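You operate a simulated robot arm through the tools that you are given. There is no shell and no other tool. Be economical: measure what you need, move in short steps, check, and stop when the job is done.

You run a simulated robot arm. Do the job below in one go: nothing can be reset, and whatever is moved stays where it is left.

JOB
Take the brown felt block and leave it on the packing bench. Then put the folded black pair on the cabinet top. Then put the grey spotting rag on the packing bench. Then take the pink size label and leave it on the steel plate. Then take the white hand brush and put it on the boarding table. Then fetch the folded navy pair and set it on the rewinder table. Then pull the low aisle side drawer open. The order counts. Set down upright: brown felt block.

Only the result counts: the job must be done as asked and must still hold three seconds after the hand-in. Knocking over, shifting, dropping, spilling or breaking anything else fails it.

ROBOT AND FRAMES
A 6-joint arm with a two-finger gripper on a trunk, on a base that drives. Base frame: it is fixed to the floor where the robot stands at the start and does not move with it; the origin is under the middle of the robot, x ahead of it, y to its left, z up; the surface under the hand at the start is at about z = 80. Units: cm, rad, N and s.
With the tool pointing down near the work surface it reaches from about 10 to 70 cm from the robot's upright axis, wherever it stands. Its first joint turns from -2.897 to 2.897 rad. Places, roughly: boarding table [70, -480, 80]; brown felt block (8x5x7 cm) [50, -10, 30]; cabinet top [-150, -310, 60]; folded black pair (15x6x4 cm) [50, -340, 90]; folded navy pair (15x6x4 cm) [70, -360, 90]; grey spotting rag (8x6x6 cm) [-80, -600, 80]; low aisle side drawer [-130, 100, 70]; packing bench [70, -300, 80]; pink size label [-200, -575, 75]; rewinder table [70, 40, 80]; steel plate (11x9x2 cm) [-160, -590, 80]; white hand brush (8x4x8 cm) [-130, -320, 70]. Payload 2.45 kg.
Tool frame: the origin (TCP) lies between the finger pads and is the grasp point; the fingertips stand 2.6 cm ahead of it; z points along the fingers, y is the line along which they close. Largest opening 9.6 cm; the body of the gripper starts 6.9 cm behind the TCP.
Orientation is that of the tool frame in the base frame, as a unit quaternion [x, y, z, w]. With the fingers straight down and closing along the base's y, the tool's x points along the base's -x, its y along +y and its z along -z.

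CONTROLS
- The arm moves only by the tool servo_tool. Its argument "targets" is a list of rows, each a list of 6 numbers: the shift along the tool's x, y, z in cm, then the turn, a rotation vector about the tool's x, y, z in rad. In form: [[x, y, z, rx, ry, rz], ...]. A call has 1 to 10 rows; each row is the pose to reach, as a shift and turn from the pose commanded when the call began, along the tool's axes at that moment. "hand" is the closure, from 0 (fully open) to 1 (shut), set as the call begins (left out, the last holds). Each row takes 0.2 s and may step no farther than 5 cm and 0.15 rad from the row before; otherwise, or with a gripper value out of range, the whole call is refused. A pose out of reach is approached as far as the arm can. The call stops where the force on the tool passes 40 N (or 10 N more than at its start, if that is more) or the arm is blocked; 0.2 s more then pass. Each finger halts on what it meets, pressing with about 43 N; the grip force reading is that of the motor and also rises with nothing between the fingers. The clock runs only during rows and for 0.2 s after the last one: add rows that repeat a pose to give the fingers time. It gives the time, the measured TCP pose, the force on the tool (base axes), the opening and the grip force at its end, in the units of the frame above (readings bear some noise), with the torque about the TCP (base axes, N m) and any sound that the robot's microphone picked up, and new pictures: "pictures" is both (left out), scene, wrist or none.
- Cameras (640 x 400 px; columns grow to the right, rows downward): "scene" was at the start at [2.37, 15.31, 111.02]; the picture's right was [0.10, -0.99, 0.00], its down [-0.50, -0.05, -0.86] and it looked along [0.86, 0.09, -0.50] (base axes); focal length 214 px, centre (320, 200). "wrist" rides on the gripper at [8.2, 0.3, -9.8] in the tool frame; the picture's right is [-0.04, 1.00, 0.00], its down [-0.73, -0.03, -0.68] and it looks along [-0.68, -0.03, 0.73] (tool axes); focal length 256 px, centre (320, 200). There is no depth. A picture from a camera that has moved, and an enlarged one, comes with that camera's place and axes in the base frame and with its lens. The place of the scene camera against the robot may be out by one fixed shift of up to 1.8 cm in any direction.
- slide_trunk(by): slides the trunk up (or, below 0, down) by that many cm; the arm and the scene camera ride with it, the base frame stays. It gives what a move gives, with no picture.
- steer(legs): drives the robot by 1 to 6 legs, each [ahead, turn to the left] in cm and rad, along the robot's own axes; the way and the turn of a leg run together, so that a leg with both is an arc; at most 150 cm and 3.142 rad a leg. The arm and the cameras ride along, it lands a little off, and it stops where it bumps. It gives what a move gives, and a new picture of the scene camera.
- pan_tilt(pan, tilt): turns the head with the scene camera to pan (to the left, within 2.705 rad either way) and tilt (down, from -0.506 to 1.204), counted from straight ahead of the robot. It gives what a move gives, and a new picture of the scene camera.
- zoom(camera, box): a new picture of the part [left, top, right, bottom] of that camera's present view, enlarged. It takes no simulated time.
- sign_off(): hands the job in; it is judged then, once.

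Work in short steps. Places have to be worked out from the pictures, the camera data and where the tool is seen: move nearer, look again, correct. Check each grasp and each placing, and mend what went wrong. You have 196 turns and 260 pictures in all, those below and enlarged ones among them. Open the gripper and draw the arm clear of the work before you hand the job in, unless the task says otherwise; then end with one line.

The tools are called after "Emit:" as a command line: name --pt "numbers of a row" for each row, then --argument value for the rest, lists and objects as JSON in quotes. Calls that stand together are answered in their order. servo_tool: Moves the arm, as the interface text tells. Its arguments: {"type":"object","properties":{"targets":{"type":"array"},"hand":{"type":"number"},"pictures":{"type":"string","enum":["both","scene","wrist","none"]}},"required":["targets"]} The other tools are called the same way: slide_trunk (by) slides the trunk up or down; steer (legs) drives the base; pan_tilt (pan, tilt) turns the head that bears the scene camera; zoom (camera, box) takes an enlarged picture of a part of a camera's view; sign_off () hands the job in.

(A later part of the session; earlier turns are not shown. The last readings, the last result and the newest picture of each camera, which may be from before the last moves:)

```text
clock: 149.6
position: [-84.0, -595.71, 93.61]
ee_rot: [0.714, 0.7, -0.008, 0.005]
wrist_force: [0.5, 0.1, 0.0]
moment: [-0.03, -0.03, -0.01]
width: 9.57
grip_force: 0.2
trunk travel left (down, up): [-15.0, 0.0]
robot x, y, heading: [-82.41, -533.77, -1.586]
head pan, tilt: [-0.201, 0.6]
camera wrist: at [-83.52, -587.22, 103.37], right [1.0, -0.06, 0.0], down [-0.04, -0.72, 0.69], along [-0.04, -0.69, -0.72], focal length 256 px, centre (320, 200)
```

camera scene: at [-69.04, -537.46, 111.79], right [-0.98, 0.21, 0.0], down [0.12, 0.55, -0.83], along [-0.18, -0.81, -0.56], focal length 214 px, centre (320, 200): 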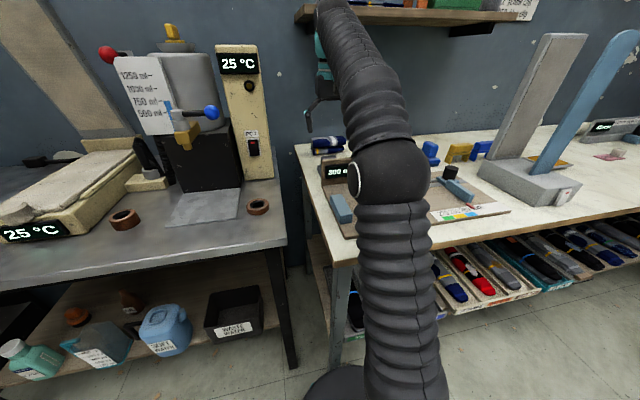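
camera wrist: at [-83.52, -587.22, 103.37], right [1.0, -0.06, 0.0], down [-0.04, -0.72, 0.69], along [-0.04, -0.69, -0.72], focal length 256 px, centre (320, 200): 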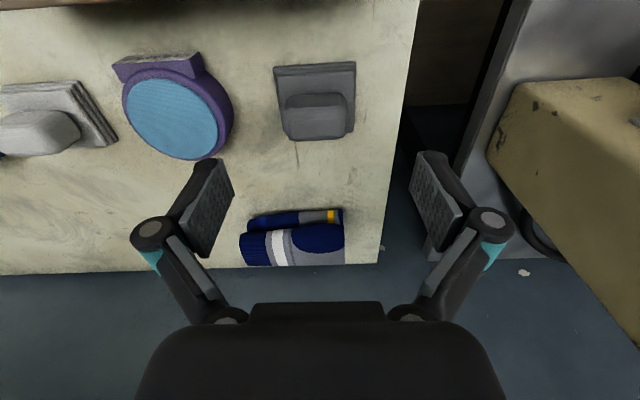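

The rag is centred under the hand, with its raised part spanning z ≈ 82–86. I descend to TCP 85.6 and close on the raised part.

Emit:
servo_tool --pt "0 -0.2 3 0 0 0" --pt "0 -0.2 6 0 0 0" --pt "0 -0.2 8 0 0 0" --pictures "wrist"

Emit:
servo_tool --pt "0 0 0 0 0 0" --pt "0 0 0 0 0 0" --pt "0 0 0 0 0 0" --pt "0 0 0 0 0 0" --hand 1 --pictures "wrist"

```text
clock: 150.4
position: [-84.17, -595.81, 85.61]
ee_rot: [0.714, 0.7, -0.008, 0.005]
wrist_force: [-0.3, -0.4, 0.0]
moment: [0.01, -0.04, 0.01]
width: 9.61
grip_force: 0.0
trunk travel left (down, up): [-15.0, 0.0]
robot x, y, heading: [-82.29, -533.48, -1.591]
head pan, tilt: [-0.201, 0.6]
camera wrist: at [-83.65, -587.44, 95.33], right [1.0, -0.06, 0.0], down [-0.04, -0.72, 0.69], along [-0.04, -0.69, -0.72], focal length 256 px, centre (320, 200)
```

wrist: 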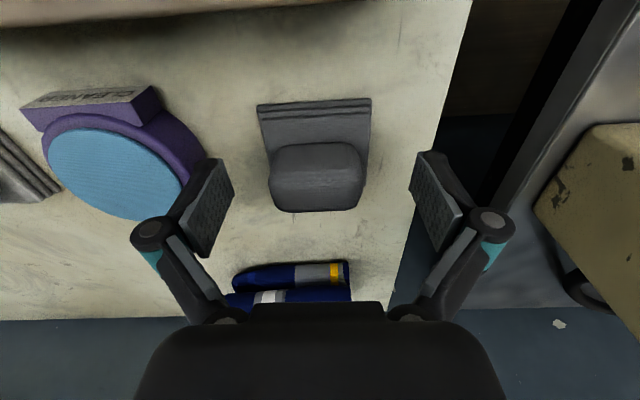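

```text
clock: 151.4
position: [-84.26, -595.73, 85.59]
ee_rot: [0.714, 0.7, -0.007, 0.005]
wrist_force: [-1.7, -0.2, 8.1]
moment: [-0.07, -0.04, 0.01]
width: 5.08
grip_force: 43.1
trunk travel left (down, up): [-15.0, 0.0]
robot x, y, heading: [-82.37, -533.62, -1.586]
head pan, tilt: [-0.201, 0.6]
camera wrist: at [-83.66, -587.41, 95.4], right [1.0, -0.06, 0.0], down [-0.04, -0.72, 0.69], along [-0.04, -0.69, -0.72], focal length 256 px, centre (320, 200)
```

wrist: 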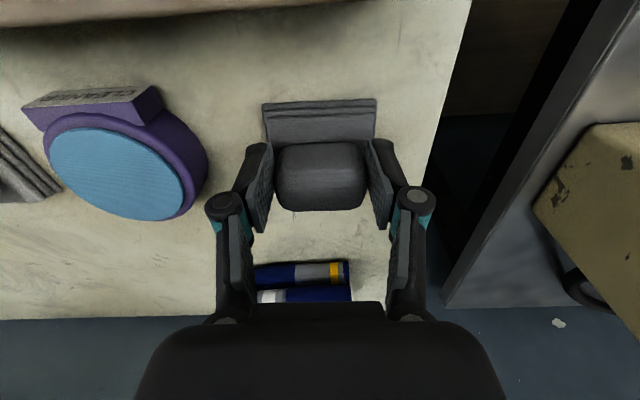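

Gripped at 5.08 cm. I lift it 9 cm to pass above the sign.

Emit:
servo_tool --pt "0 0 -3 0 0 0" --pt "0 0 -6 0 0 0" --pt "0.5 0 -9 0 0 0" --pictures "wrist"

```text
clock: 152.2
position: [-84.11, -595.13, 94.51]
ee_rot: [0.714, 0.7, -0.008, 0.005]
wrist_force: [-0.3, -0.9, -0.3]
moment: [0.05, -0.03, 0.01]
width: 5.11
grip_force: 43.0
trunk travel left (down, up): [-15.0, 0.0]
robot x, y, heading: [-82.3, -533.51, -1.588]
head pan, tilt: [-0.201, 0.6]
camera wrist: at [-83.52, -586.77, 104.25], right [1.0, -0.06, 0.0], down [-0.04, -0.72, 0.69], along [-0.04, -0.69, -0.72], focal length 256 px, centre (320, 200)
```

wrist: 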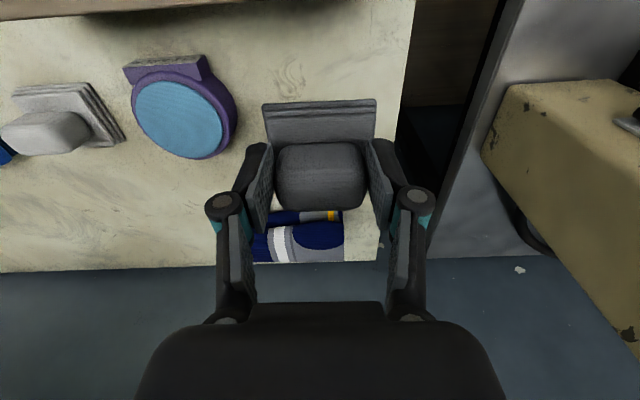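

Held. I gain a bit more height while drawing back slightly, before crossing the sign.

Emit:
servo_tool --pt "0.5 0 -1 0 0 0" --pt "1 0 -2.2 0 0 0" --pt "1.5 0 -3.4 0 0 0" --pictures "scene"

Emit:
zoom --camera "scene" --box '[280, 90, 408, 170]'

```text
clock: 153.0
position: [-84.21, -592.72, 96.63]
ee_rot: [0.714, 0.7, -0.009, 0.006]
wrist_force: [0.3, -0.2, -0.7]
moment: [0.08, 0.02, -0.01]
width: 5.08
grip_force: 42.8
out of reach, approached as far as the arm can: row 2, 3
trunk travel left (down, up): [-15.0, 0.0]
robot x, y, heading: [-82.41, -533.31, -1.583]
head pan, tilt: [-0.201, 0.6]
camera scene: at [-69.04, -537.48, 111.79], right [-0.98, 0.21, 0.0], down [0.12, 0.55, -0.82], along [-0.18, -0.81, -0.57], focal length 214 px, centre (320, 200)
```

scene: 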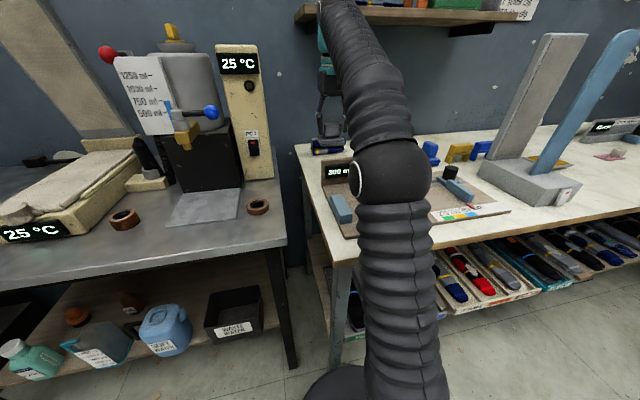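

```text
5.00 times, centred on (344, 130) of scene
camera zoom: at [-69.04, -537.48, 111.79], right [-0.98, 0.21, 0.0], down [0.12, 0.55, -0.82], along [-0.18, -0.81, -0.57], focal length 1072 px, centre (200, 550)
```

zoom: 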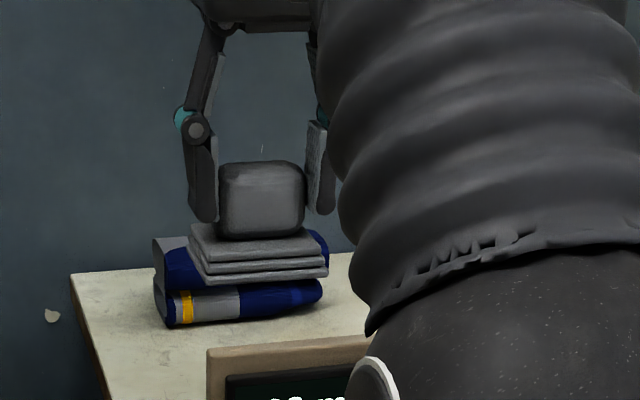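

The rag clears the sign by about 3 cm now. I back straight out, turn around and drive to face the packing bench near y ≈ -289.

Emit:
steer --legs '[[-45, 0], [0, 2.97], [100, 0], [101, 0], [0, -1.386]]'

Emit:
pan_tilt --pan 0.0 --tilt 0.5

```text
clock: 175.9
position: [7.3, -289.98, 96.55]
ee_rot: [-0.005, 1.0, -0.002, 0.011]
wrist_force: [0.5, 0.4, -1.1]
moment: [-0.01, 0.01, 0.03]
width: 5.07
grip_force: 43.0
trunk travel left (down, up): [-15.0, 0.0]
robot x, y, heading: [-52.04, -290.09, 0.015]
head pan, tilt: [-0.201, 0.6]
camera scene: at [-50.19, -277.22, 111.79], right [-0.18, -0.98, 0.0], down [-0.56, 0.1, -0.83], along [0.81, -0.15, -0.56], focal length 214 px, centre (320, 200)
```

scene: 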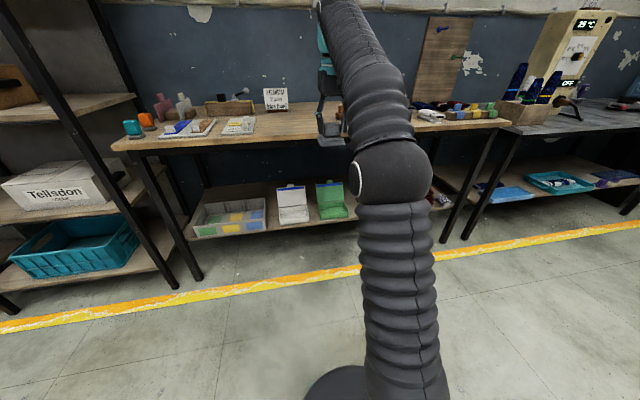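

```text
clock: 176.6
position: [7.41, -290.11, 96.48]
ee_rot: [-0.004, 1.0, -0.002, 0.012]
wrist_force: [-0.2, -0.2, -0.8]
moment: [0.01, 0.02, -0.03]
width: 5.09
grip_force: 43.0
trunk travel left (down, up): [-15.0, 0.0]
robot x, y, heading: [-52.0, -289.89, 0.009]
head pan, tilt: [0.0, 0.499]
camera scene: at [-49.78, -275.46, 112.7], right [0.01, -1.0, 0.0], down [-0.48, -0.01, -0.88], along [0.88, 0.01, -0.48], focal length 214 px, centre (320, 200)
```

scene: 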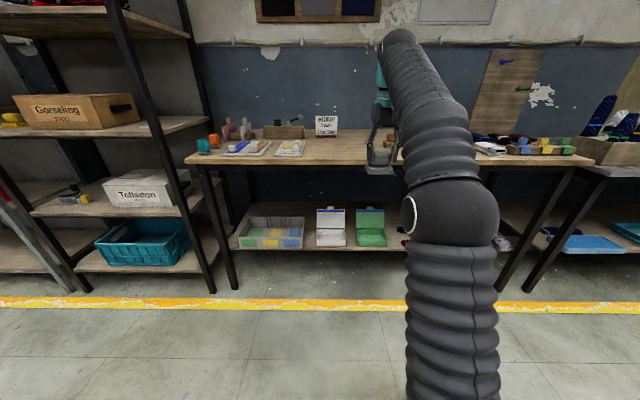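

I drive in so the rag is over the bare bench at about (54,-290).

Emit:
steer --legs '[[48, 0]]'

Emit:
servo_tool --pt "0 0 2 0 0 0" --pt "0 0 4 0 0 0" --pictures "wrist"

```text
clock: 179.4
position: [55.1, -290.07, 96.59]
ee_rot: [0.0, 1.0, -0.001, 0.011]
wrist_force: [-0.1, -0.6, -0.1]
moment: [0.02, -0.01, 0.02]
width: 5.05
grip_force: 42.8
trunk travel left (down, up): [-15.0, 0.0]
robot x, y, heading: [-4.52, -289.31, 0.001]
head pan, tilt: [0.0, 0.499]
camera scene: at [-1.91, -274.97, 112.7], right [0.01, -1.0, 0.0], down [-0.48, 0.0, -0.88], along [0.88, 0.01, -0.48], focal length 214 px, centre (320, 200)
```

scene: 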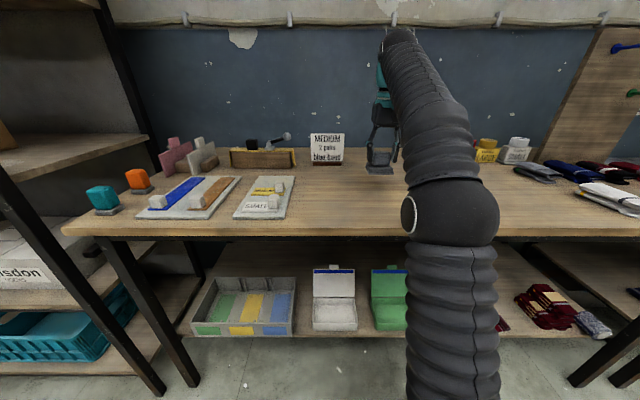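

```text
clock: 180.0
position: [55.27, -290.1, 92.73]
ee_rot: [0.0, 1.0, -0.002, 0.011]
wrist_force: [0.0, 1.0, -0.8]
moment: [0.03, 0.01, -0.01]
width: 5.07
grip_force: 43.2
trunk travel left (down, up): [-15.0, 0.0]
robot x, y, heading: [-4.49, -289.09, 0.006]
head pan, tilt: [0.0, 0.499]
camera wrist: at [46.89, -289.77, 102.36], right [0.04, 1.0, 0.0], down [0.72, -0.03, 0.7], along [0.69, -0.03, -0.72], focal length 256 px, centre (320, 200)
```

wrist: 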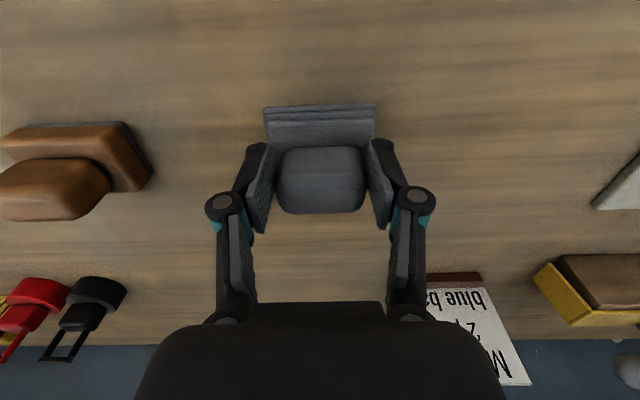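

The spot is clear of the brown block. I lower slowly to contact.

Emit:
servo_tool --pt "0 0 1.5 0 0 0" --pt "0 0 2.5 0 0 0" --pt "0 0 2.9 0 0 0" --pt "0 0 3.3 0 0 0" --pt "0 0 3.7 0 0 0" --pictures "none"

```text
clock: 180.7
position: [55.11, -290.14, 90.71]
ee_rot: [0.001, 1.0, -0.001, 0.02]
wrist_force: [-0.6, -1.1, 14.0]
moment: [0.05, 0.3, 0.05]
width: 5.12
grip_force: 43.0
trunk travel left (down, up): [-15.0, 0.0]
robot x, y, heading: [-4.49, -289.77, 0.003]
head pan, tilt: [0.0, 0.499]
stopped in row 3: the force on the tool passed its limit at 44 N (the readings are from after the stop); the commanded pose is now the measured one
```

Contact. I open and lift away.

Emit:
servo_tool --pt "0 0 0 0 0 0" --pt "0 0 0 0 0 0" --pt "0 0 0 0 0 0" --hand 0 --pictures "none"

Emit:
servo_tool --pt "0 0 -2 0 0 0" --pt "0 0 -4 0 0.02 0" --pt "0 0 -6 0 0.04 0" --pictures "wrist"

```text
clock: 181.5
position: [55.21, -290.27, 90.61]
ee_rot: [0.0, 1.0, -0.002, 0.018]
wrist_force: [0.5, -0.4, -0.4]
moment: [0.0, 0.03, 0.02]
width: 9.6
grip_force: 0.0
trunk travel left (down, up): [-15.0, 0.0]
robot x, y, heading: [-4.01, -289.77, 0.008]
head pan, tilt: [0.0, 0.499]
```

```text
clock: 182.3
position: [54.82, -289.98, 95.88]
ee_rot: [0.001, 1.0, -0.002, -0.001]
wrist_force: [-0.1, -0.3, 0.1]
moment: [0.02, 0.02, 0.0]
width: 9.63
grip_force: 0.0
out of reach, approached as far as the arm can: row 3
trunk travel left (down, up): [-15.0, 0.0]
robot x, y, heading: [-4.25, -289.06, 0.005]
head pan, tilt: [0.0, 0.499]
camera wrist: at [46.61, -289.63, 105.87], right [0.04, 1.0, 0.0], down [0.73, -0.03, 0.68], along [0.68, -0.03, -0.73], focal length 256 px, centre (320, 200)
```

wrist: 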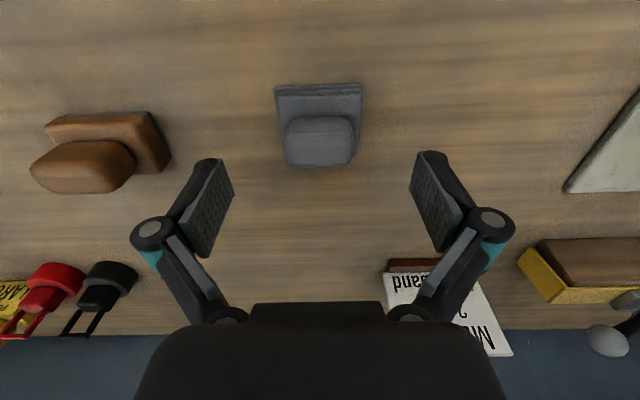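

The rag is on the bench. I retract and drive toward the far table for the pink label, looking before I turn in.

Emit:
steer --legs '[[-48, 0], [0, -1.575], [100, 0], [90, 0], [0, -0.8]]'

Emit:
pan_tilt --pan 0.25 --tilt 0.5

```text
clock: 200.3
position: [-87.92, -523.59, 95.94]
ee_rot: [0.924, 0.381, -0.001, -0.002]
wrist_force: [0.0, 0.6, 0.2]
moment: [0.03, -0.01, 0.02]
width: 9.58
grip_force: 0.0
trunk travel left (down, up): [-15.0, 0.0]
robot x, y, heading: [-45.5, -482.49, -2.348]
head pan, tilt: [0.0, 0.499]
camera scene: at [-37.2, -496.83, 112.7], right [-0.71, 0.7, 0.0], down [0.34, 0.34, -0.88], along [-0.62, -0.62, -0.48], focal length 214 px, centre (320, 200)
```

scene: 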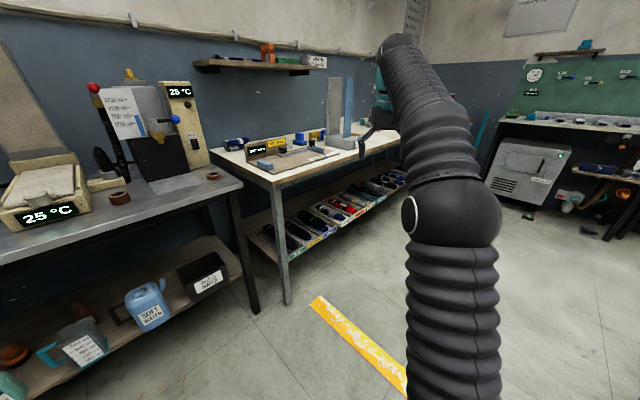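

```text
clock: 201.1
position: [-87.85, -523.54, 96.0]
ee_rot: [0.924, 0.381, -0.002, -0.001]
wrist_force: [0.1, 0.1, 0.3]
moment: [-0.01, 0.0, 0.02]
width: 9.59
grip_force: 0.0
trunk travel left (down, up): [-15.0, 0.0]
robot x, y, heading: [-45.65, -481.96, -2.354]
head pan, tilt: [0.25, 0.499]
camera scene: at [-35.41, -498.21, 112.7], right [-0.86, 0.51, 0.0], down [0.24, 0.41, -0.88], along [-0.45, -0.76, -0.48], focal length 214 px, centre (320, 200)
```

scene: 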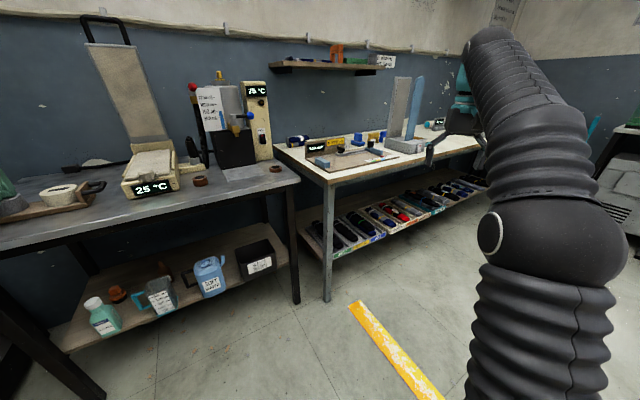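

The floor ahead is clear. I go along in front of the table and turn to face it at x ≈ -180.

Emit:
steer --legs '[[0, -0.79], [132, 0], [0, 1.571]]'

Emit:
pan_tilt --pan 0.0 --tilt 0.5

```text
clock: 213.6
position: [-177.46, -539.46, 95.96]
ee_rot: [0.714, 0.7, -0.001, -0.001]
wrist_force: [0.2, -0.7, 0.5]
moment: [0.03, 0.01, -0.01]
width: 9.61
grip_force: 0.1
trunk travel left (down, up): [-15.0, 0.0]
robot x, y, heading: [-175.69, -480.33, -1.583]
head pan, tilt: [0.25, 0.499]
camera scene: at [-158.56, -484.72, 112.7], right [-0.97, -0.23, 0.0], down [-0.11, 0.47, -0.88], along [0.21, -0.85, -0.48], focal length 214 px, centre (320, 200)
```

scene: 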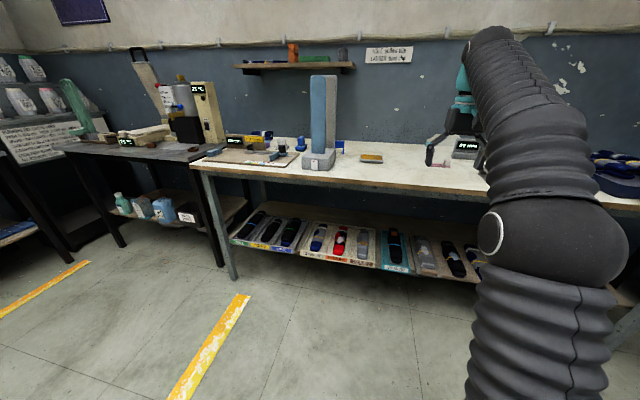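

```text
clock: 214.3
position: [-177.49, -539.33, 95.96]
ee_rot: [0.714, 0.7, -0.001, -0.002]
wrist_force: [0.4, 0.3, 0.3]
moment: [0.01, -0.03, 0.0]
width: 9.6
grip_force: 0.1
trunk travel left (down, up): [-15.0, 0.0]
robot x, y, heading: [-175.64, -479.94, -1.582]
head pan, tilt: [0.0, 0.499]
camera scene: at [-160.8, -484.97, 112.7], right [-1.0, 0.01, 0.0], down [0.01, 0.48, -0.88], along [-0.01, -0.88, -0.48], focal length 214 px, centre (320, 200)
```

scene: 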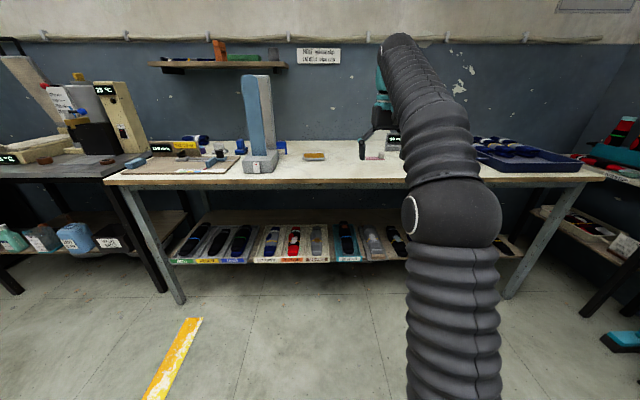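

Emit:
zoom --camera "scene" --box '[270, 120, 430, 220]'

Emit:
zoom --camera "wrist" --box '[0, 0, 640, 400]'

```text
4.00 times, centred on (350, 170) of scene
camera zoom: at [-160.8, -484.97, 112.7], right [-1.0, 0.01, 0.0], down [0.01, 0.48, -0.88], along [-0.01, -0.88, -0.48], focal length 858 px, centre (200, 320)
```

zoom: 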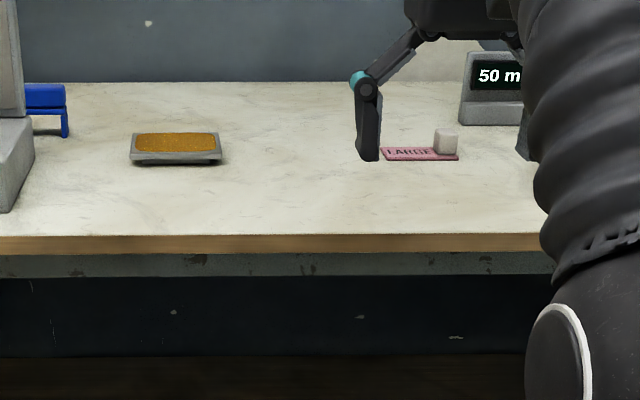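

```text
1.00 times, centred on (320, 200) of wrist (not enlarged: the box is as wide or as high as the picture)
camera zoom: at [-177.01, -531.26, 105.85], right [1.0, -0.06, 0.0], down [-0.04, -0.73, 0.68], along [-0.04, -0.68, -0.73], focal length 256 px, centre (320, 200)
```

zoom: 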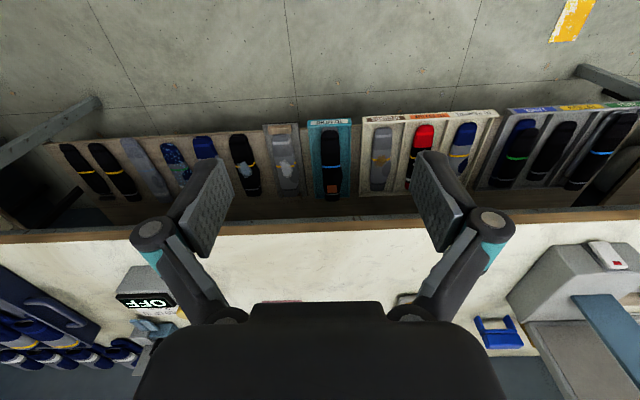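

The pink label (with a small cube grip at its right end) lies near (-189,-584); the steel plate is near (-159,-586). I line the hand up at x ≈ -190 and drive 40 cm in.

Emit:
servo_tool --pt "1 -4.3 0 0 0 0" --pt "2 -8.6 0 0 0 0" --pt "3 -12.5 0 0 0 0" --pictures "none"

Emit:
steer --legs '[[38, 0.012]]'

Emit:
zoom --camera "wrist" --box '[0, 0, 640, 400]'

```text
clock: 215.1
position: [-189.98, -536.21, 95.98]
ee_rot: [0.714, 0.7, -0.001, -0.002]
wrist_force: [1.1, 0.0, 0.6]
moment: [0.0, 0.04, 0.0]
width: 9.61
grip_force: 0.0
trunk travel left (down, up): [-15.0, 0.0]
robot x, y, heading: [-175.73, -480.46, -1.58]
head pan, tilt: [0.0, 0.499]
```

```text
clock: 217.5
position: [-189.75, -574.04, 95.92]
ee_rot: [0.71, 0.704, -0.001, -0.001]
wrist_force: [0.2, -0.9, 0.3]
moment: [-0.03, -0.01, 0.03]
width: 9.58
grip_force: 0.0
trunk travel left (down, up): [-15.0, 0.0]
robot x, y, heading: [-176.31, -518.23, -1.572]
head pan, tilt: [0.0, 0.499]
camera scene: at [-161.1, -522.5, 112.7], right [-1.0, 0.0, 0.0], down [0.0, 0.48, -0.88], along [0.0, -0.88, -0.48], focal length 214 px, centre (320, 200)
```

scene: 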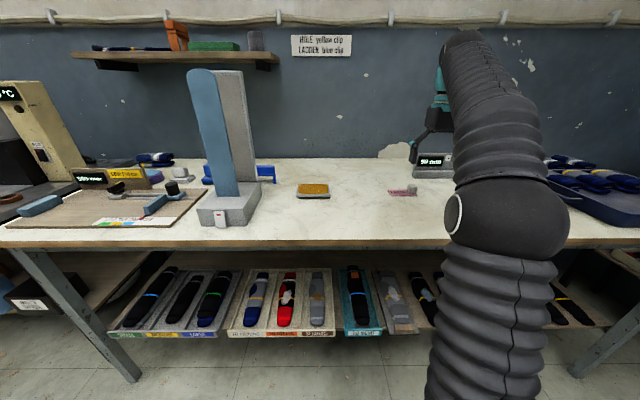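

```text
1.00 times, centred on (320, 200) of wrist (not enlarged: the box is as wide or as high as the picture)
camera zoom: at [-189.26, -565.87, 105.84], right [1.0, -0.05, 0.0], down [-0.03, -0.73, 0.68], along [-0.04, -0.68, -0.73], focal length 256 px, centre (320, 200)
```

zoom: 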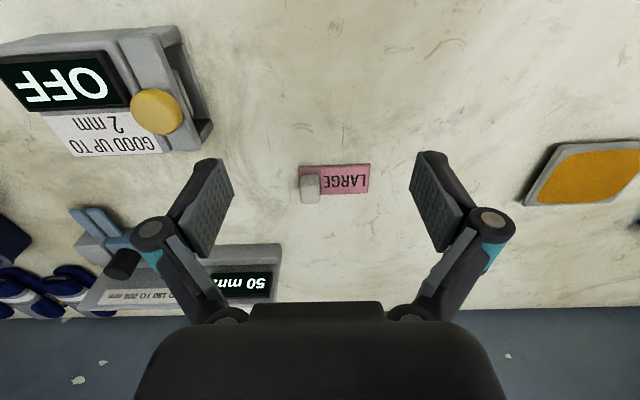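

I centre above the cube grip (≈(-191.7,-585.5)) and come down partway.

Emit:
servo_tool --pt "-4 -0.7 1 0 0 0" --pt "-8 -1.4 2 0 0 0" --pt "-11.5 -2 4 0 0 0" --pt "-11.5 -2 6 0 0 0" --pictures "wrist"

```text
clock: 218.5
position: [-191.41, -584.74, 89.07]
ee_rot: [0.71, 0.704, -0.003, 0.0]
wrist_force: [-0.1, 0.1, 0.2]
moment: [0.01, 0.03, -0.02]
width: 9.59
grip_force: 0.0
out of reach, approached as far as the arm can: row 1, 2, 3, 4
trunk travel left (down, up): [-15.0, 0.0]
robot x, y, heading: [-176.18, -518.07, -1.579]
head pan, tilt: [0.0, 0.499]
camera wrist: at [-191.03, -576.51, 98.93], right [1.0, -0.05, 0.0], down [-0.03, -0.73, 0.68], along [-0.04, -0.68, -0.73], focal length 256 px, centre (320, 200)
```

wrist: 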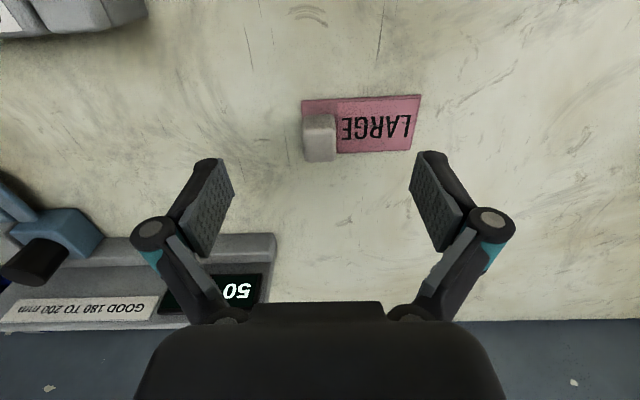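

Label surface is at about z 81.2; the cube is centred between the fingers. I bring the base 4 cm closer for reach, correct back, and descend to TCP 85.6.

Emit:
steer --legs '[[4, 0]]'

Emit:
servo_tool --pt "2 0 1 0 0 0" --pt "2 0 1 0 0 0" --pictures "wrist"

```text
clock: 219.4
position: [-191.45, -588.88, 89.03]
ee_rot: [0.71, 0.704, -0.003, 0.0]
wrist_force: [-0.1, 0.5, -0.6]
moment: [0.0, -0.02, 0.02]
width: 9.6
grip_force: 0.1
trunk travel left (down, up): [-15.0, 0.0]
robot x, y, heading: [-176.8, -522.15, -1.577]
head pan, tilt: [0.0, 0.499]
camera scene: at [-161.11, -526.61, 112.7], right [-1.0, 0.0, 0.0], down [0.0, 0.48, -0.88], along [0.0, -0.88, -0.48], focal length 214 px, centre (320, 200)
```

scene: 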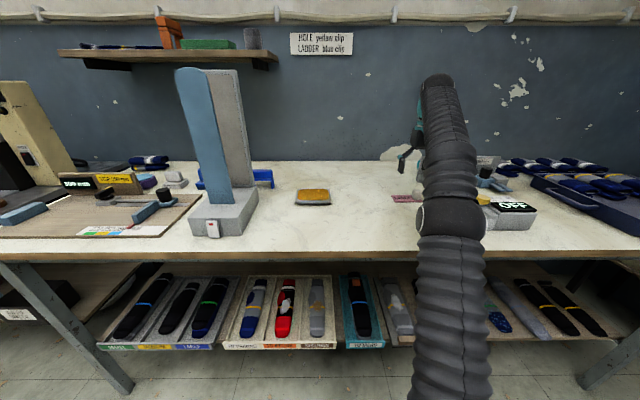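

```text
clock: 220.0
position: [-191.39, -586.86, 88.13]
ee_rot: [0.71, 0.705, -0.002, 0.0]
wrist_force: [-0.1, 0.1, 0.0]
moment: [0.02, 0.01, -0.02]
width: 9.59
grip_force: 0.0
trunk travel left (down, up): [-15.0, 0.0]
robot x, y, heading: [-176.1, -522.16, -1.577]
head pan, tilt: [0.0, 0.499]
camera wrist: at [-191.01, -578.55, 97.91], right [1.0, -0.05, 0.0], down [-0.03, -0.73, 0.68], along [-0.04, -0.68, -0.73], focal length 256 px, centre (320, 200)
```

wrist: 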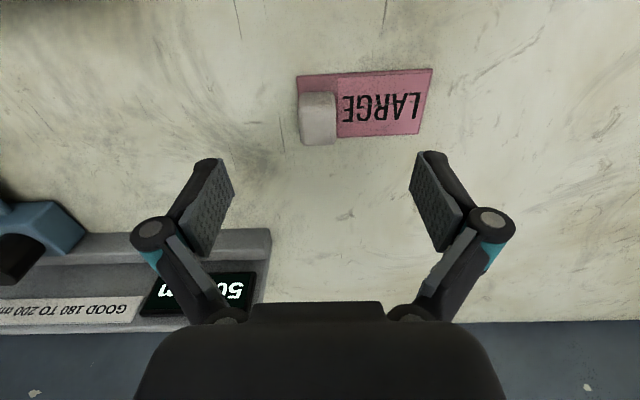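

Emit:
servo_tool --pt "1.3 -0.1 0 0 0 0" --pt "1.3 -0.1 1.3 0 0 0" --pt "1.3 -0.1 2.6 0 0 0" --pt "1.3 -0.1 2.6 0 0 0" --pictures "wrist"

```text
clock: 221.0
position: [-191.61, -585.42, 85.57]
ee_rot: [0.71, 0.704, -0.002, -0.001]
wrist_force: [0.4, -1.0, 0.4]
moment: [0.01, -0.03, 0.01]
width: 9.61
grip_force: 0.0
trunk travel left (down, up): [-15.0, 0.0]
robot x, y, heading: [-175.77, -522.03, -1.576]
head pan, tilt: [0.0, 0.499]
camera wrist: at [-191.14, -577.26, 95.36], right [1.0, -0.05, 0.0], down [-0.03, -0.73, 0.68], along [-0.04, -0.68, -0.73], focal length 256 px, centre (320, 200)
```

wrist: 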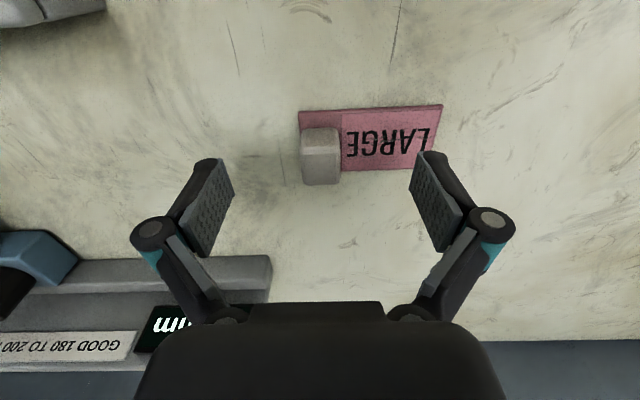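

The cube is centred at fingertip level. I go 0.4 cm lower and close.

Emit:
servo_tool --pt "0 0 0.4 0 0 0" --pt "0 0 0.4 0 0 0" --pt "0 0 0.4 0 0 0" --pt "0 0 0.4 0 0 0" --pt "0 0 0.4 0 0 0" --hand 1 --pictures "wrist"

```text
clock: 222.2
position: [-191.5, -585.48, 85.11]
ee_rot: [0.71, 0.704, -0.003, 0.0]
wrist_force: [-0.4, -1.1, 2.3]
moment: [-0.05, 0.06, 0.02]
width: 2.28
grip_force: 42.8
trunk travel left (down, up): [-15.0, 0.0]
robot x, y, heading: [-175.77, -522.42, -1.576]
head pan, tilt: [0.0, 0.499]
camera wrist: at [-191.1, -577.26, 94.96], right [1.0, -0.05, 0.0], down [-0.03, -0.73, 0.68], along [-0.04, -0.68, -0.73], focal length 256 px, centre (320, 200)
```

wrist: 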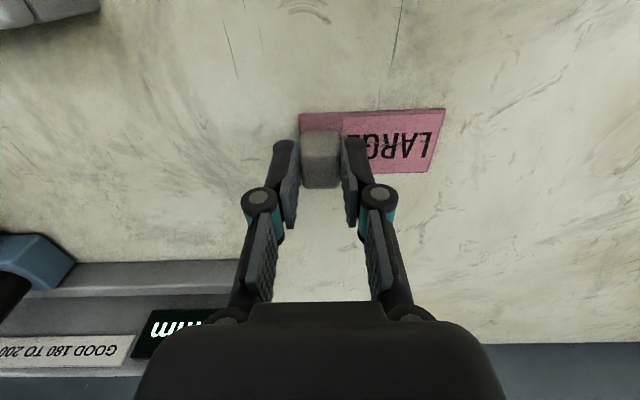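

Gripped the cube at 2.28 cm. I lift 6 cm.

Emit:
servo_tool --pt "0 0 -2 0 0 0" --pt "0 0 -4 0 0 0" --pt "0 0 -6 0 0 0" --pictures "both"

```text
clock: 223.0
position: [-191.49, -585.48, 91.08]
ee_rot: [0.71, 0.704, -0.003, -0.001]
wrist_force: [0.3, -0.1, -0.3]
moment: [-0.01, 0.0, -0.01]
width: 2.27
grip_force: 42.8
trunk travel left (down, up): [-15.0, 0.0]
robot x, y, heading: [-175.93, -521.96, -1.572]
head pan, tilt: [0.0, 0.499]
camera scene: at [-161.11, -526.61, 112.7], right [-1.0, 0.0, 0.0], down [0.0, 0.48, -0.88], along [0.0, -0.88, -0.48], focal length 214 px, centre (320, 200)
camera wrist: at [-191.1, -577.3, 100.94], right [1.0, -0.05, 0.0], down [-0.03, -0.73, 0.68], along [-0.04, -0.68, -0.73], focal length 256 px, centre (320, 200)
```

scene: 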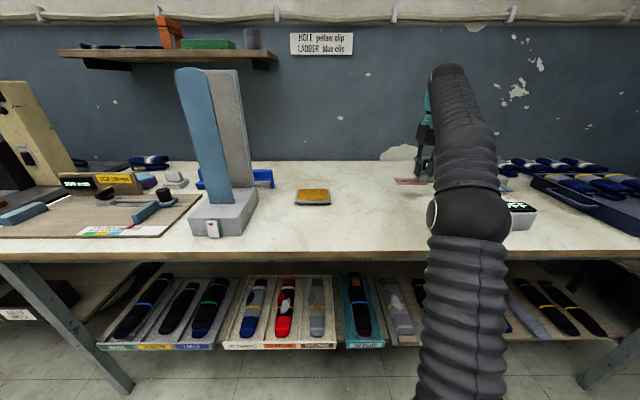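
wrist: 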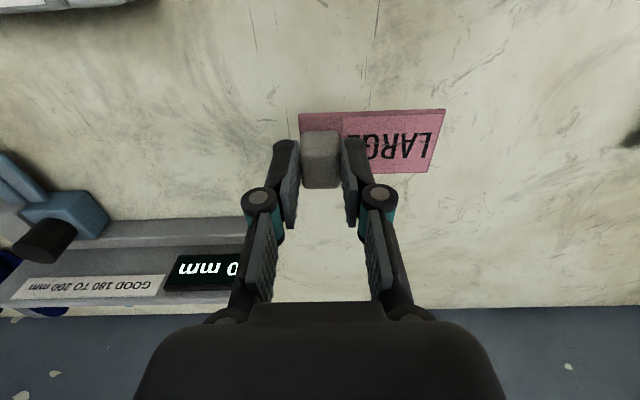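

Label held. I carry it over toward the plate and look.

Emit:
servo_tool --pt "0 4.5 0 0 0 0" --pt "0 9 0 0 0 0" --pt "0 13.5 0 0 0 0" --pt "0 18 0 0 0 0" --pt "0 22.5 0 0 0 0" --pt "0 27 0 0 0 0" --pictures "both"

```text
clock: 224.4
position: [-164.35, -585.86, 91.19]
ee_rot: [0.71, 0.704, -0.003, -0.001]
wrist_force: [-0.6, 0.1, 0.0]
moment: [0.0, -0.05, -0.01]
width: 2.29
grip_force: 43.3
trunk travel left (down, up): [-15.0, 0.0]
robot x, y, heading: [-176.31, -522.31, -1.574]
head pan, tilt: [0.0, 0.499]
camera scene: at [-161.13, -526.61, 112.7], right [-1.0, 0.0, 0.0], down [0.0, 0.48, -0.88], along [0.0, -0.88, -0.48], focal length 214 px, centre (320, 200)
camera wrist: at [-163.93, -577.63, 101.04], right [1.0, -0.05, 0.0], down [-0.03, -0.73, 0.68], along [-0.04, -0.68, -0.73], focal length 256 px, centre (320, 200)
```

scene: 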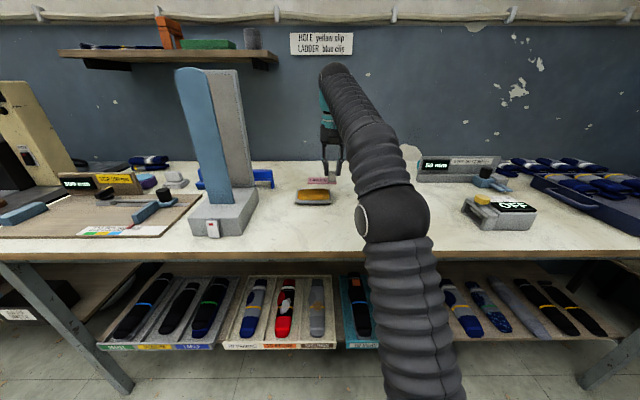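
wrist: 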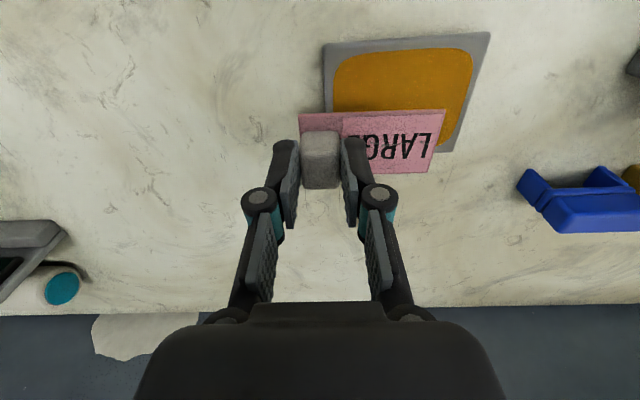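

Plate centre is about (-159,-585.6) and the label's middle is 3 cm beside the cube. I shift 2.2 cm, lower, and check.

Emit:
servo_tool --pt "0 2.2 0 0 0 0" --pt "0 2.2 1.5 0 0 0" --pt "0 2.2 2.7 0 0 0" --pictures "wrist"

Emit:
servo_tool --pt "0 0 0.3 0 0 0" --pt "0 0 0.6 0 0 0" --pt "0 0 0.9 0 0 0" --pt "0 0 1.2 0 0 0" --pt "0 0 1.5 0 0 0" --pt "0 0 1.8 0 0 0" --pt "0 0 2.1 0 0 0" --pictures "wrist"

```text
clock: 225.2
position: [-162.39, -585.91, 88.33]
ee_rot: [0.711, 0.704, -0.003, -0.001]
wrist_force: [-0.2, -0.9, -0.7]
moment: [0.01, 0.01, 0.0]
width: 2.27
grip_force: 43.5
trunk travel left (down, up): [-15.0, 0.0]
robot x, y, heading: [-176.32, -522.24, -1.57]
head pan, tilt: [0.0, 0.499]
camera wrist: at [-161.9, -577.63, 98.14], right [1.0, -0.05, 0.0], down [-0.03, -0.73, 0.68], along [-0.04, -0.68, -0.73], focal length 256 px, centre (320, 200)
```

wrist: 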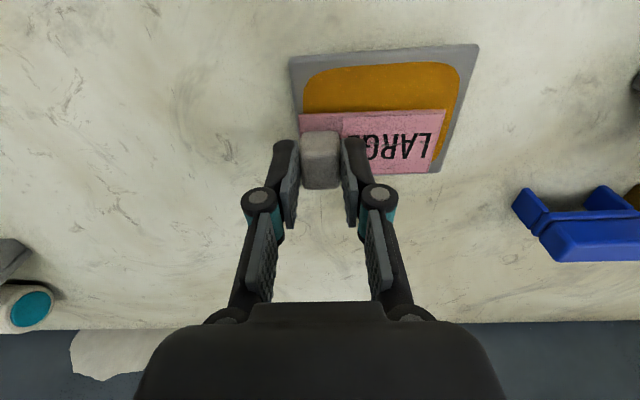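

```text
clock: 226.8
position: [-162.42, -585.54, 86.58]
ee_rot: [0.71, 0.704, -0.005, 0.003]
wrist_force: [0.9, -5.0, 36.4]
moment: [-0.28, -0.08, -0.06]
width: 2.3
grip_force: 42.8
trunk travel left (down, up): [-15.0, 0.0]
robot x, y, heading: [-176.13, -522.35, -1.574]
head pan, tilt: [0.0, 0.499]
camera wrist: at [-161.97, -577.37, 96.38], right [1.0, -0.05, 0.0], down [-0.03, -0.73, 0.69], along [-0.04, -0.69, -0.73], focal length 256 px, centre (320, 200)
```

wrist: 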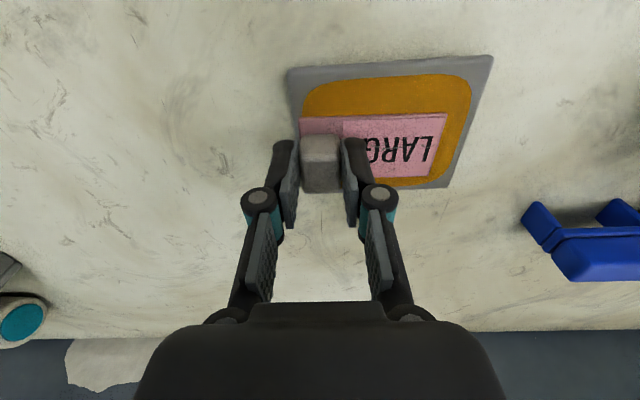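

The label is on the plate but about 1 cm toward the far edge. I lift a little, centre it and set it down again.

Emit:
servo_tool --pt "0 0 -1 0 0 0" --pt "0.8 0.4 -1 0 0 0" --pt "0.8 0.4 -0.6 0 0 0" --pt "0.8 0.4 -0.3 0 0 0" --pt "0.8 0.4 -0.1 0 0 0" --pictures "none"

Emit:
servo_tool --pt "0 0 0 0 0 0" --pt "0 0 0 0 0 0" --pt "0 0 0 0 0 0" --hand 0.5 --pictures "wrist"

```text
clock: 228.0
position: [-161.93, -584.98, 86.66]
ee_rot: [0.71, 0.704, -0.005, 0.002]
wrist_force: [1.0, -5.6, 31.5]
moment: [-0.29, -0.13, -0.12]
width: 2.28
grip_force: 43.2
trunk travel left (down, up): [-15.0, 0.0]
robot x, y, heading: [-176.11, -522.18, -1.576]
head pan, tilt: [0.0, 0.499]
```

```text
clock: 228.8
position: [-161.96, -585.03, 86.17]
ee_rot: [0.71, 0.704, -0.003, -0.001]
wrist_force: [0.1, -0.6, 0.0]
moment: [0.0, -0.01, -0.02]
width: 4.78
grip_force: 0.1
trunk travel left (down, up): [-15.0, 0.0]
robot x, y, heading: [-176.19, -522.32, -1.575]
head pan, tilt: [0.0, 0.499]
camera wrist: at [-161.51, -576.85, 96.04], right [1.0, -0.05, 0.0], down [-0.03, -0.73, 0.68], along [-0.04, -0.68, -0.73], focal length 256 px, centre (320, 200)
```

wrist: 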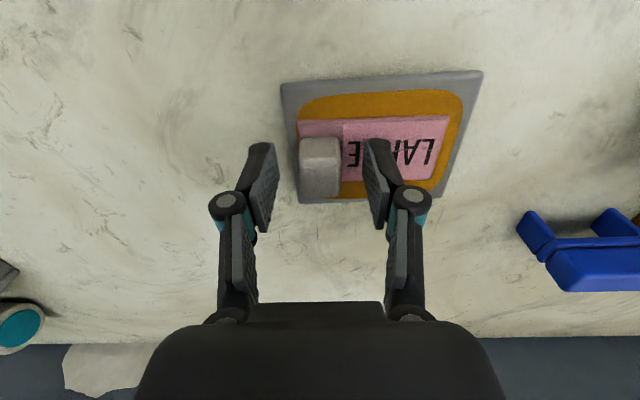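

Released and well centred. I lift straight up and view it.

Emit:
servo_tool --pt "0 0 -3 0 0 0" --pt "0 0 -6 0 0 0" --pt "0 0 -8 0 0 0" --pictures "wrist"

```text
clock: 229.6
position: [-161.98, -584.36, 93.03]
ee_rot: [0.71, 0.704, -0.004, 0.0]
wrist_force: [-0.1, -1.1, -0.1]
moment: [0.02, -0.01, 0.0]
width: 4.8
grip_force: 0.1
out of reach, approached as far as the arm can: row 3
trunk travel left (down, up): [-15.0, 0.0]
robot x, y, heading: [-176.28, -522.1, -1.576]
head pan, tilt: [0.0, 0.499]
camera wrist: at [-161.63, -576.08, 102.91], right [1.0, -0.05, 0.0], down [-0.03, -0.73, 0.68], along [-0.04, -0.68, -0.73], focal length 256 px, centre (320, 200)
```

wrist: 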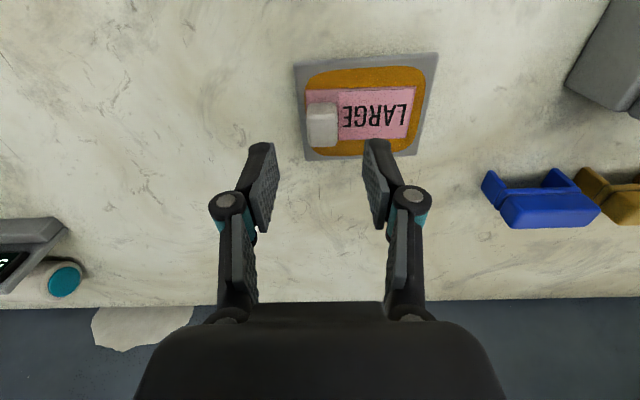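

The label lies on the steel plate. I back off, recentre the arm and return to the cabinet for the brush.

Emit:
steer --legs '[[-44, 0]]'

Emit:
servo_tool --pt "2 -4 0 0 0 0" --pt "4 -8 0 0 0 0" --pt "7 -11.5 -1 0 0 0" --pt "10 -14.5 -2 0 0 0" --hand 0 --pictures "none"

Emit:
steer --legs '[[0, 1.575], [130, 0], [0, 1.571], [80, 0], [78, 0], [0, 1.571]]'

Emit:
pan_tilt --pan 0.0 --tilt 0.6

```text
clock: 232.3
position: [-161.85, -539.09, 93.07]
ee_rot: [0.709, 0.706, -0.003, 0.0]
wrist_force: [0.2, 0.3, 0.2]
moment: [0.01, -0.02, -0.01]
width: 4.82
grip_force: 0.0
trunk travel left (down, up): [-15.0, 0.0]
robot x, y, heading: [-176.28, -476.93, -1.567]
head pan, tilt: [0.0, 0.499]
camera scene: at [-161.03, -481.45, 112.7], right [-1.0, 0.0, 0.0], down [0.0, 0.48, -0.88], along [0.0, -0.88, -0.48], focal length 214 px, centre (320, 200)
```

scene: 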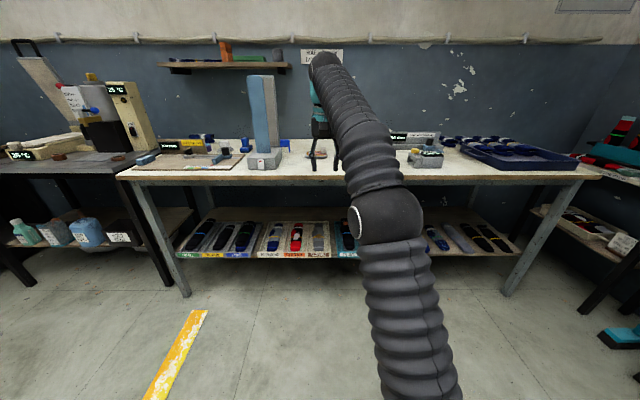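

```text
clock: 233.3
position: [-176.42, -529.04, 95.05]
ee_rot: [0.709, 0.706, -0.002, 0.001]
wrist_force: [0.9, -0.5, -0.6]
moment: [0.07, 0.0, -0.02]
width: 9.58
grip_force: 0.0
trunk travel left (down, up): [-15.0, 0.0]
robot x, y, heading: [-176.05, -477.01, -1.571]
head pan, tilt: [0.0, 0.499]
```

```text
clock: 259.0
position: [-103.22, -319.79, 95.21]
ee_rot: [1.0, 0.022, -0.003, -0.002]
wrist_force: [-0.4, 0.3, -0.5]
moment: [0.0, 0.0, -0.03]
width: 9.6
grip_force: 0.0
trunk travel left (down, up): [-15.0, 0.0]
robot x, y, heading: [-51.28, -317.24, -3.092]
head pan, tilt: [0.0, 0.499]
camera scene: at [-54.26, -334.51, 112.7], right [-0.05, 1.0, 0.0], down [0.48, 0.03, -0.88], along [-0.88, -0.05, -0.48], focal length 214 px, centre (320, 200)
```

scene: 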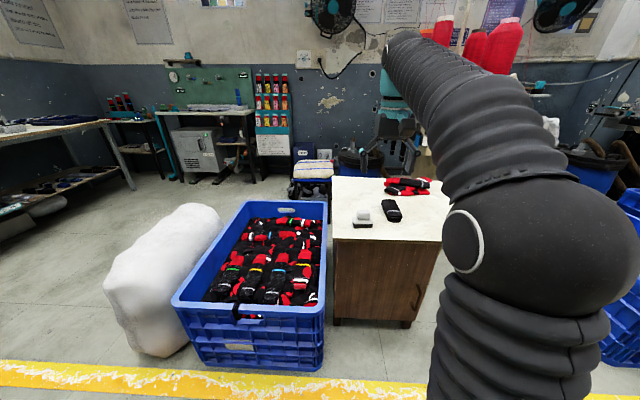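

```text
clock: 259.7
position: [-103.23, -319.86, 95.15]
ee_rot: [1.0, 0.023, -0.003, -0.001]
wrist_force: [-0.2, 0.5, -0.2]
moment: [-0.01, -0.02, 0.0]
width: 9.59
grip_force: 0.1
trunk travel left (down, up): [-15.0, 0.0]
robot x, y, heading: [-51.43, -317.54, -3.089]
head pan, tilt: [0.0, 0.6]
camera scene: at [-54.0, -334.5, 111.79], right [-0.05, 1.0, 0.0], down [0.56, 0.03, -0.83], along [-0.82, -0.04, -0.56], focal length 214 px, centre (320, 200)
```

scene: 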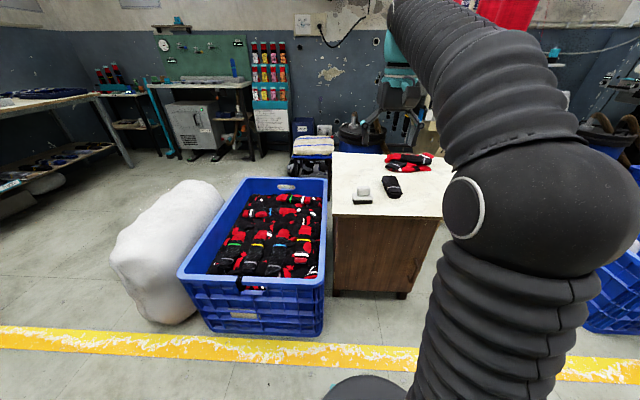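

I straighten and drive 18 cm in, then lower the trunk and view the brush with the wrist camera.

Emit:
steer --legs '[[0, -0.05], [18, 0]]'

Emit:
zoom --camera "wrist" --box '[0, 0, 640, 400]'

```text
clock: 261.6
position: [-121.46, -317.05, 95.25]
ee_rot: [1.0, -0.004, -0.002, -0.002]
wrist_force: [-0.5, 0.2, -0.3]
moment: [-0.02, -0.01, -0.02]
width: 9.58
grip_force: 0.1
trunk travel left (down, up): [-15.0, 0.0]
robot x, y, heading: [-69.7, -317.12, 3.141]
head pan, tilt: [0.0, 0.6]
camera scene: at [-73.0, -334.36, 111.79], right [0.0, 1.0, 0.0], down [0.56, 0.0, -0.83], along [-0.83, 0.0, -0.56], focal length 214 px, centre (320, 200)
```

scene: 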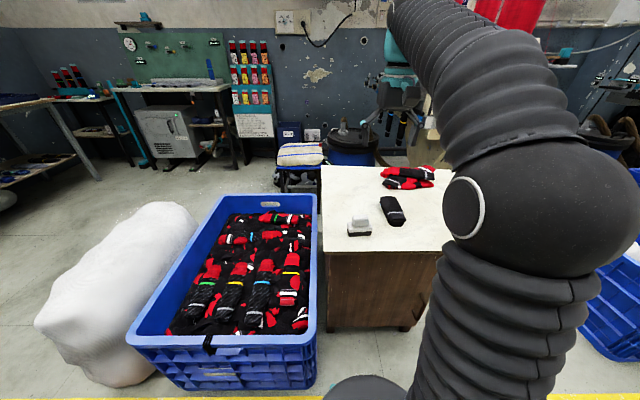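

```text
1.00 times, centred on (320, 200) of wrist (not enlarged: the box is as wide or as high as the picture)
camera zoom: at [-113.18, -317.43, 104.99], right [-0.05, -1.0, 0.0], down [-0.73, 0.03, 0.68], along [-0.68, 0.04, -0.73], focal length 256 px, centre (320, 200)
```

zoom: 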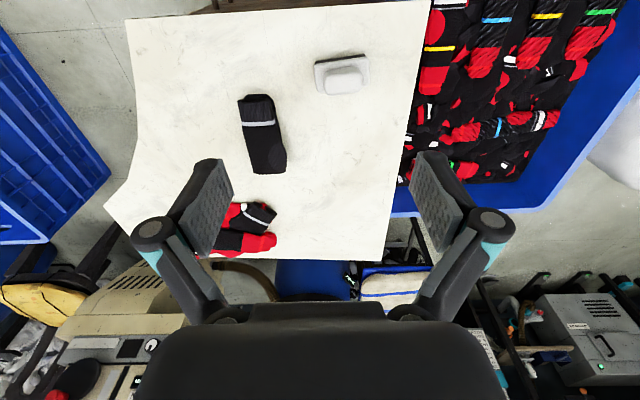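

The brush is near (-125.7,-320), its raised grip long along y. I move over it and lower the trunk.

Emit:
servo_tool --pt "-2 1.4 0 0 0 0" --pt "-4 2.8 0 0 0 0" --pictures "none"

Emit:
slide_trunk --by -15

Emit:
zoom --camera "wrist" --box '[0, 0, 640, 400]'

```text
clock: 262.2
position: [-125.44, -319.81, 95.35]
ee_rot: [1.0, -0.004, -0.002, -0.001]
wrist_force: [0.4, 0.7, 0.9]
moment: [0.0, 0.02, 0.02]
width: 9.6
grip_force: 0.0
trunk travel left (down, up): [-15.0, 0.0]
robot x, y, heading: [-69.71, -317.57, 3.141]
head pan, tilt: [0.0, 0.6]
```

```text
clock: 264.0
position: [-125.4, -319.81, 80.34]
ee_rot: [1.0, -0.005, -0.003, -0.001]
wrist_force: [0.4, 0.0, -0.1]
moment: [-0.03, 0.0, 0.01]
width: 9.62
grip_force: 0.0
trunk travel left (down, up): [0.0, 15.0]
robot x, y, heading: [-69.35, -317.4, 3.141]
head pan, tilt: [0.0, 0.6]
```

```text
1.00 times, centred on (320, 200) of wrist (not enlarged: the box is as wide or as high as the picture)
camera zoom: at [-117.23, -320.3, 90.06], right [-0.05, -1.0, 0.0], down [-0.73, 0.03, 0.68], along [-0.68, 0.04, -0.73], focal length 256 px, centre (320, 200)
```

zoom: 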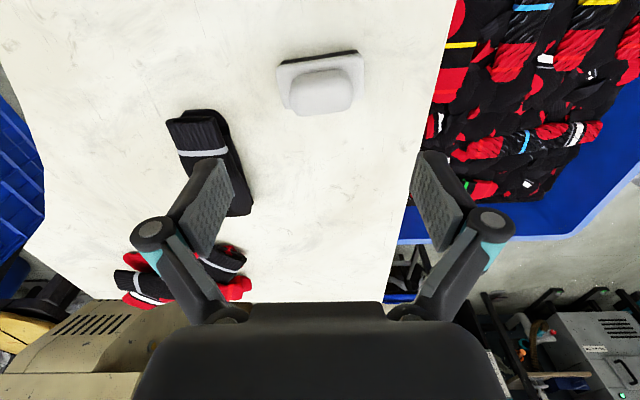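

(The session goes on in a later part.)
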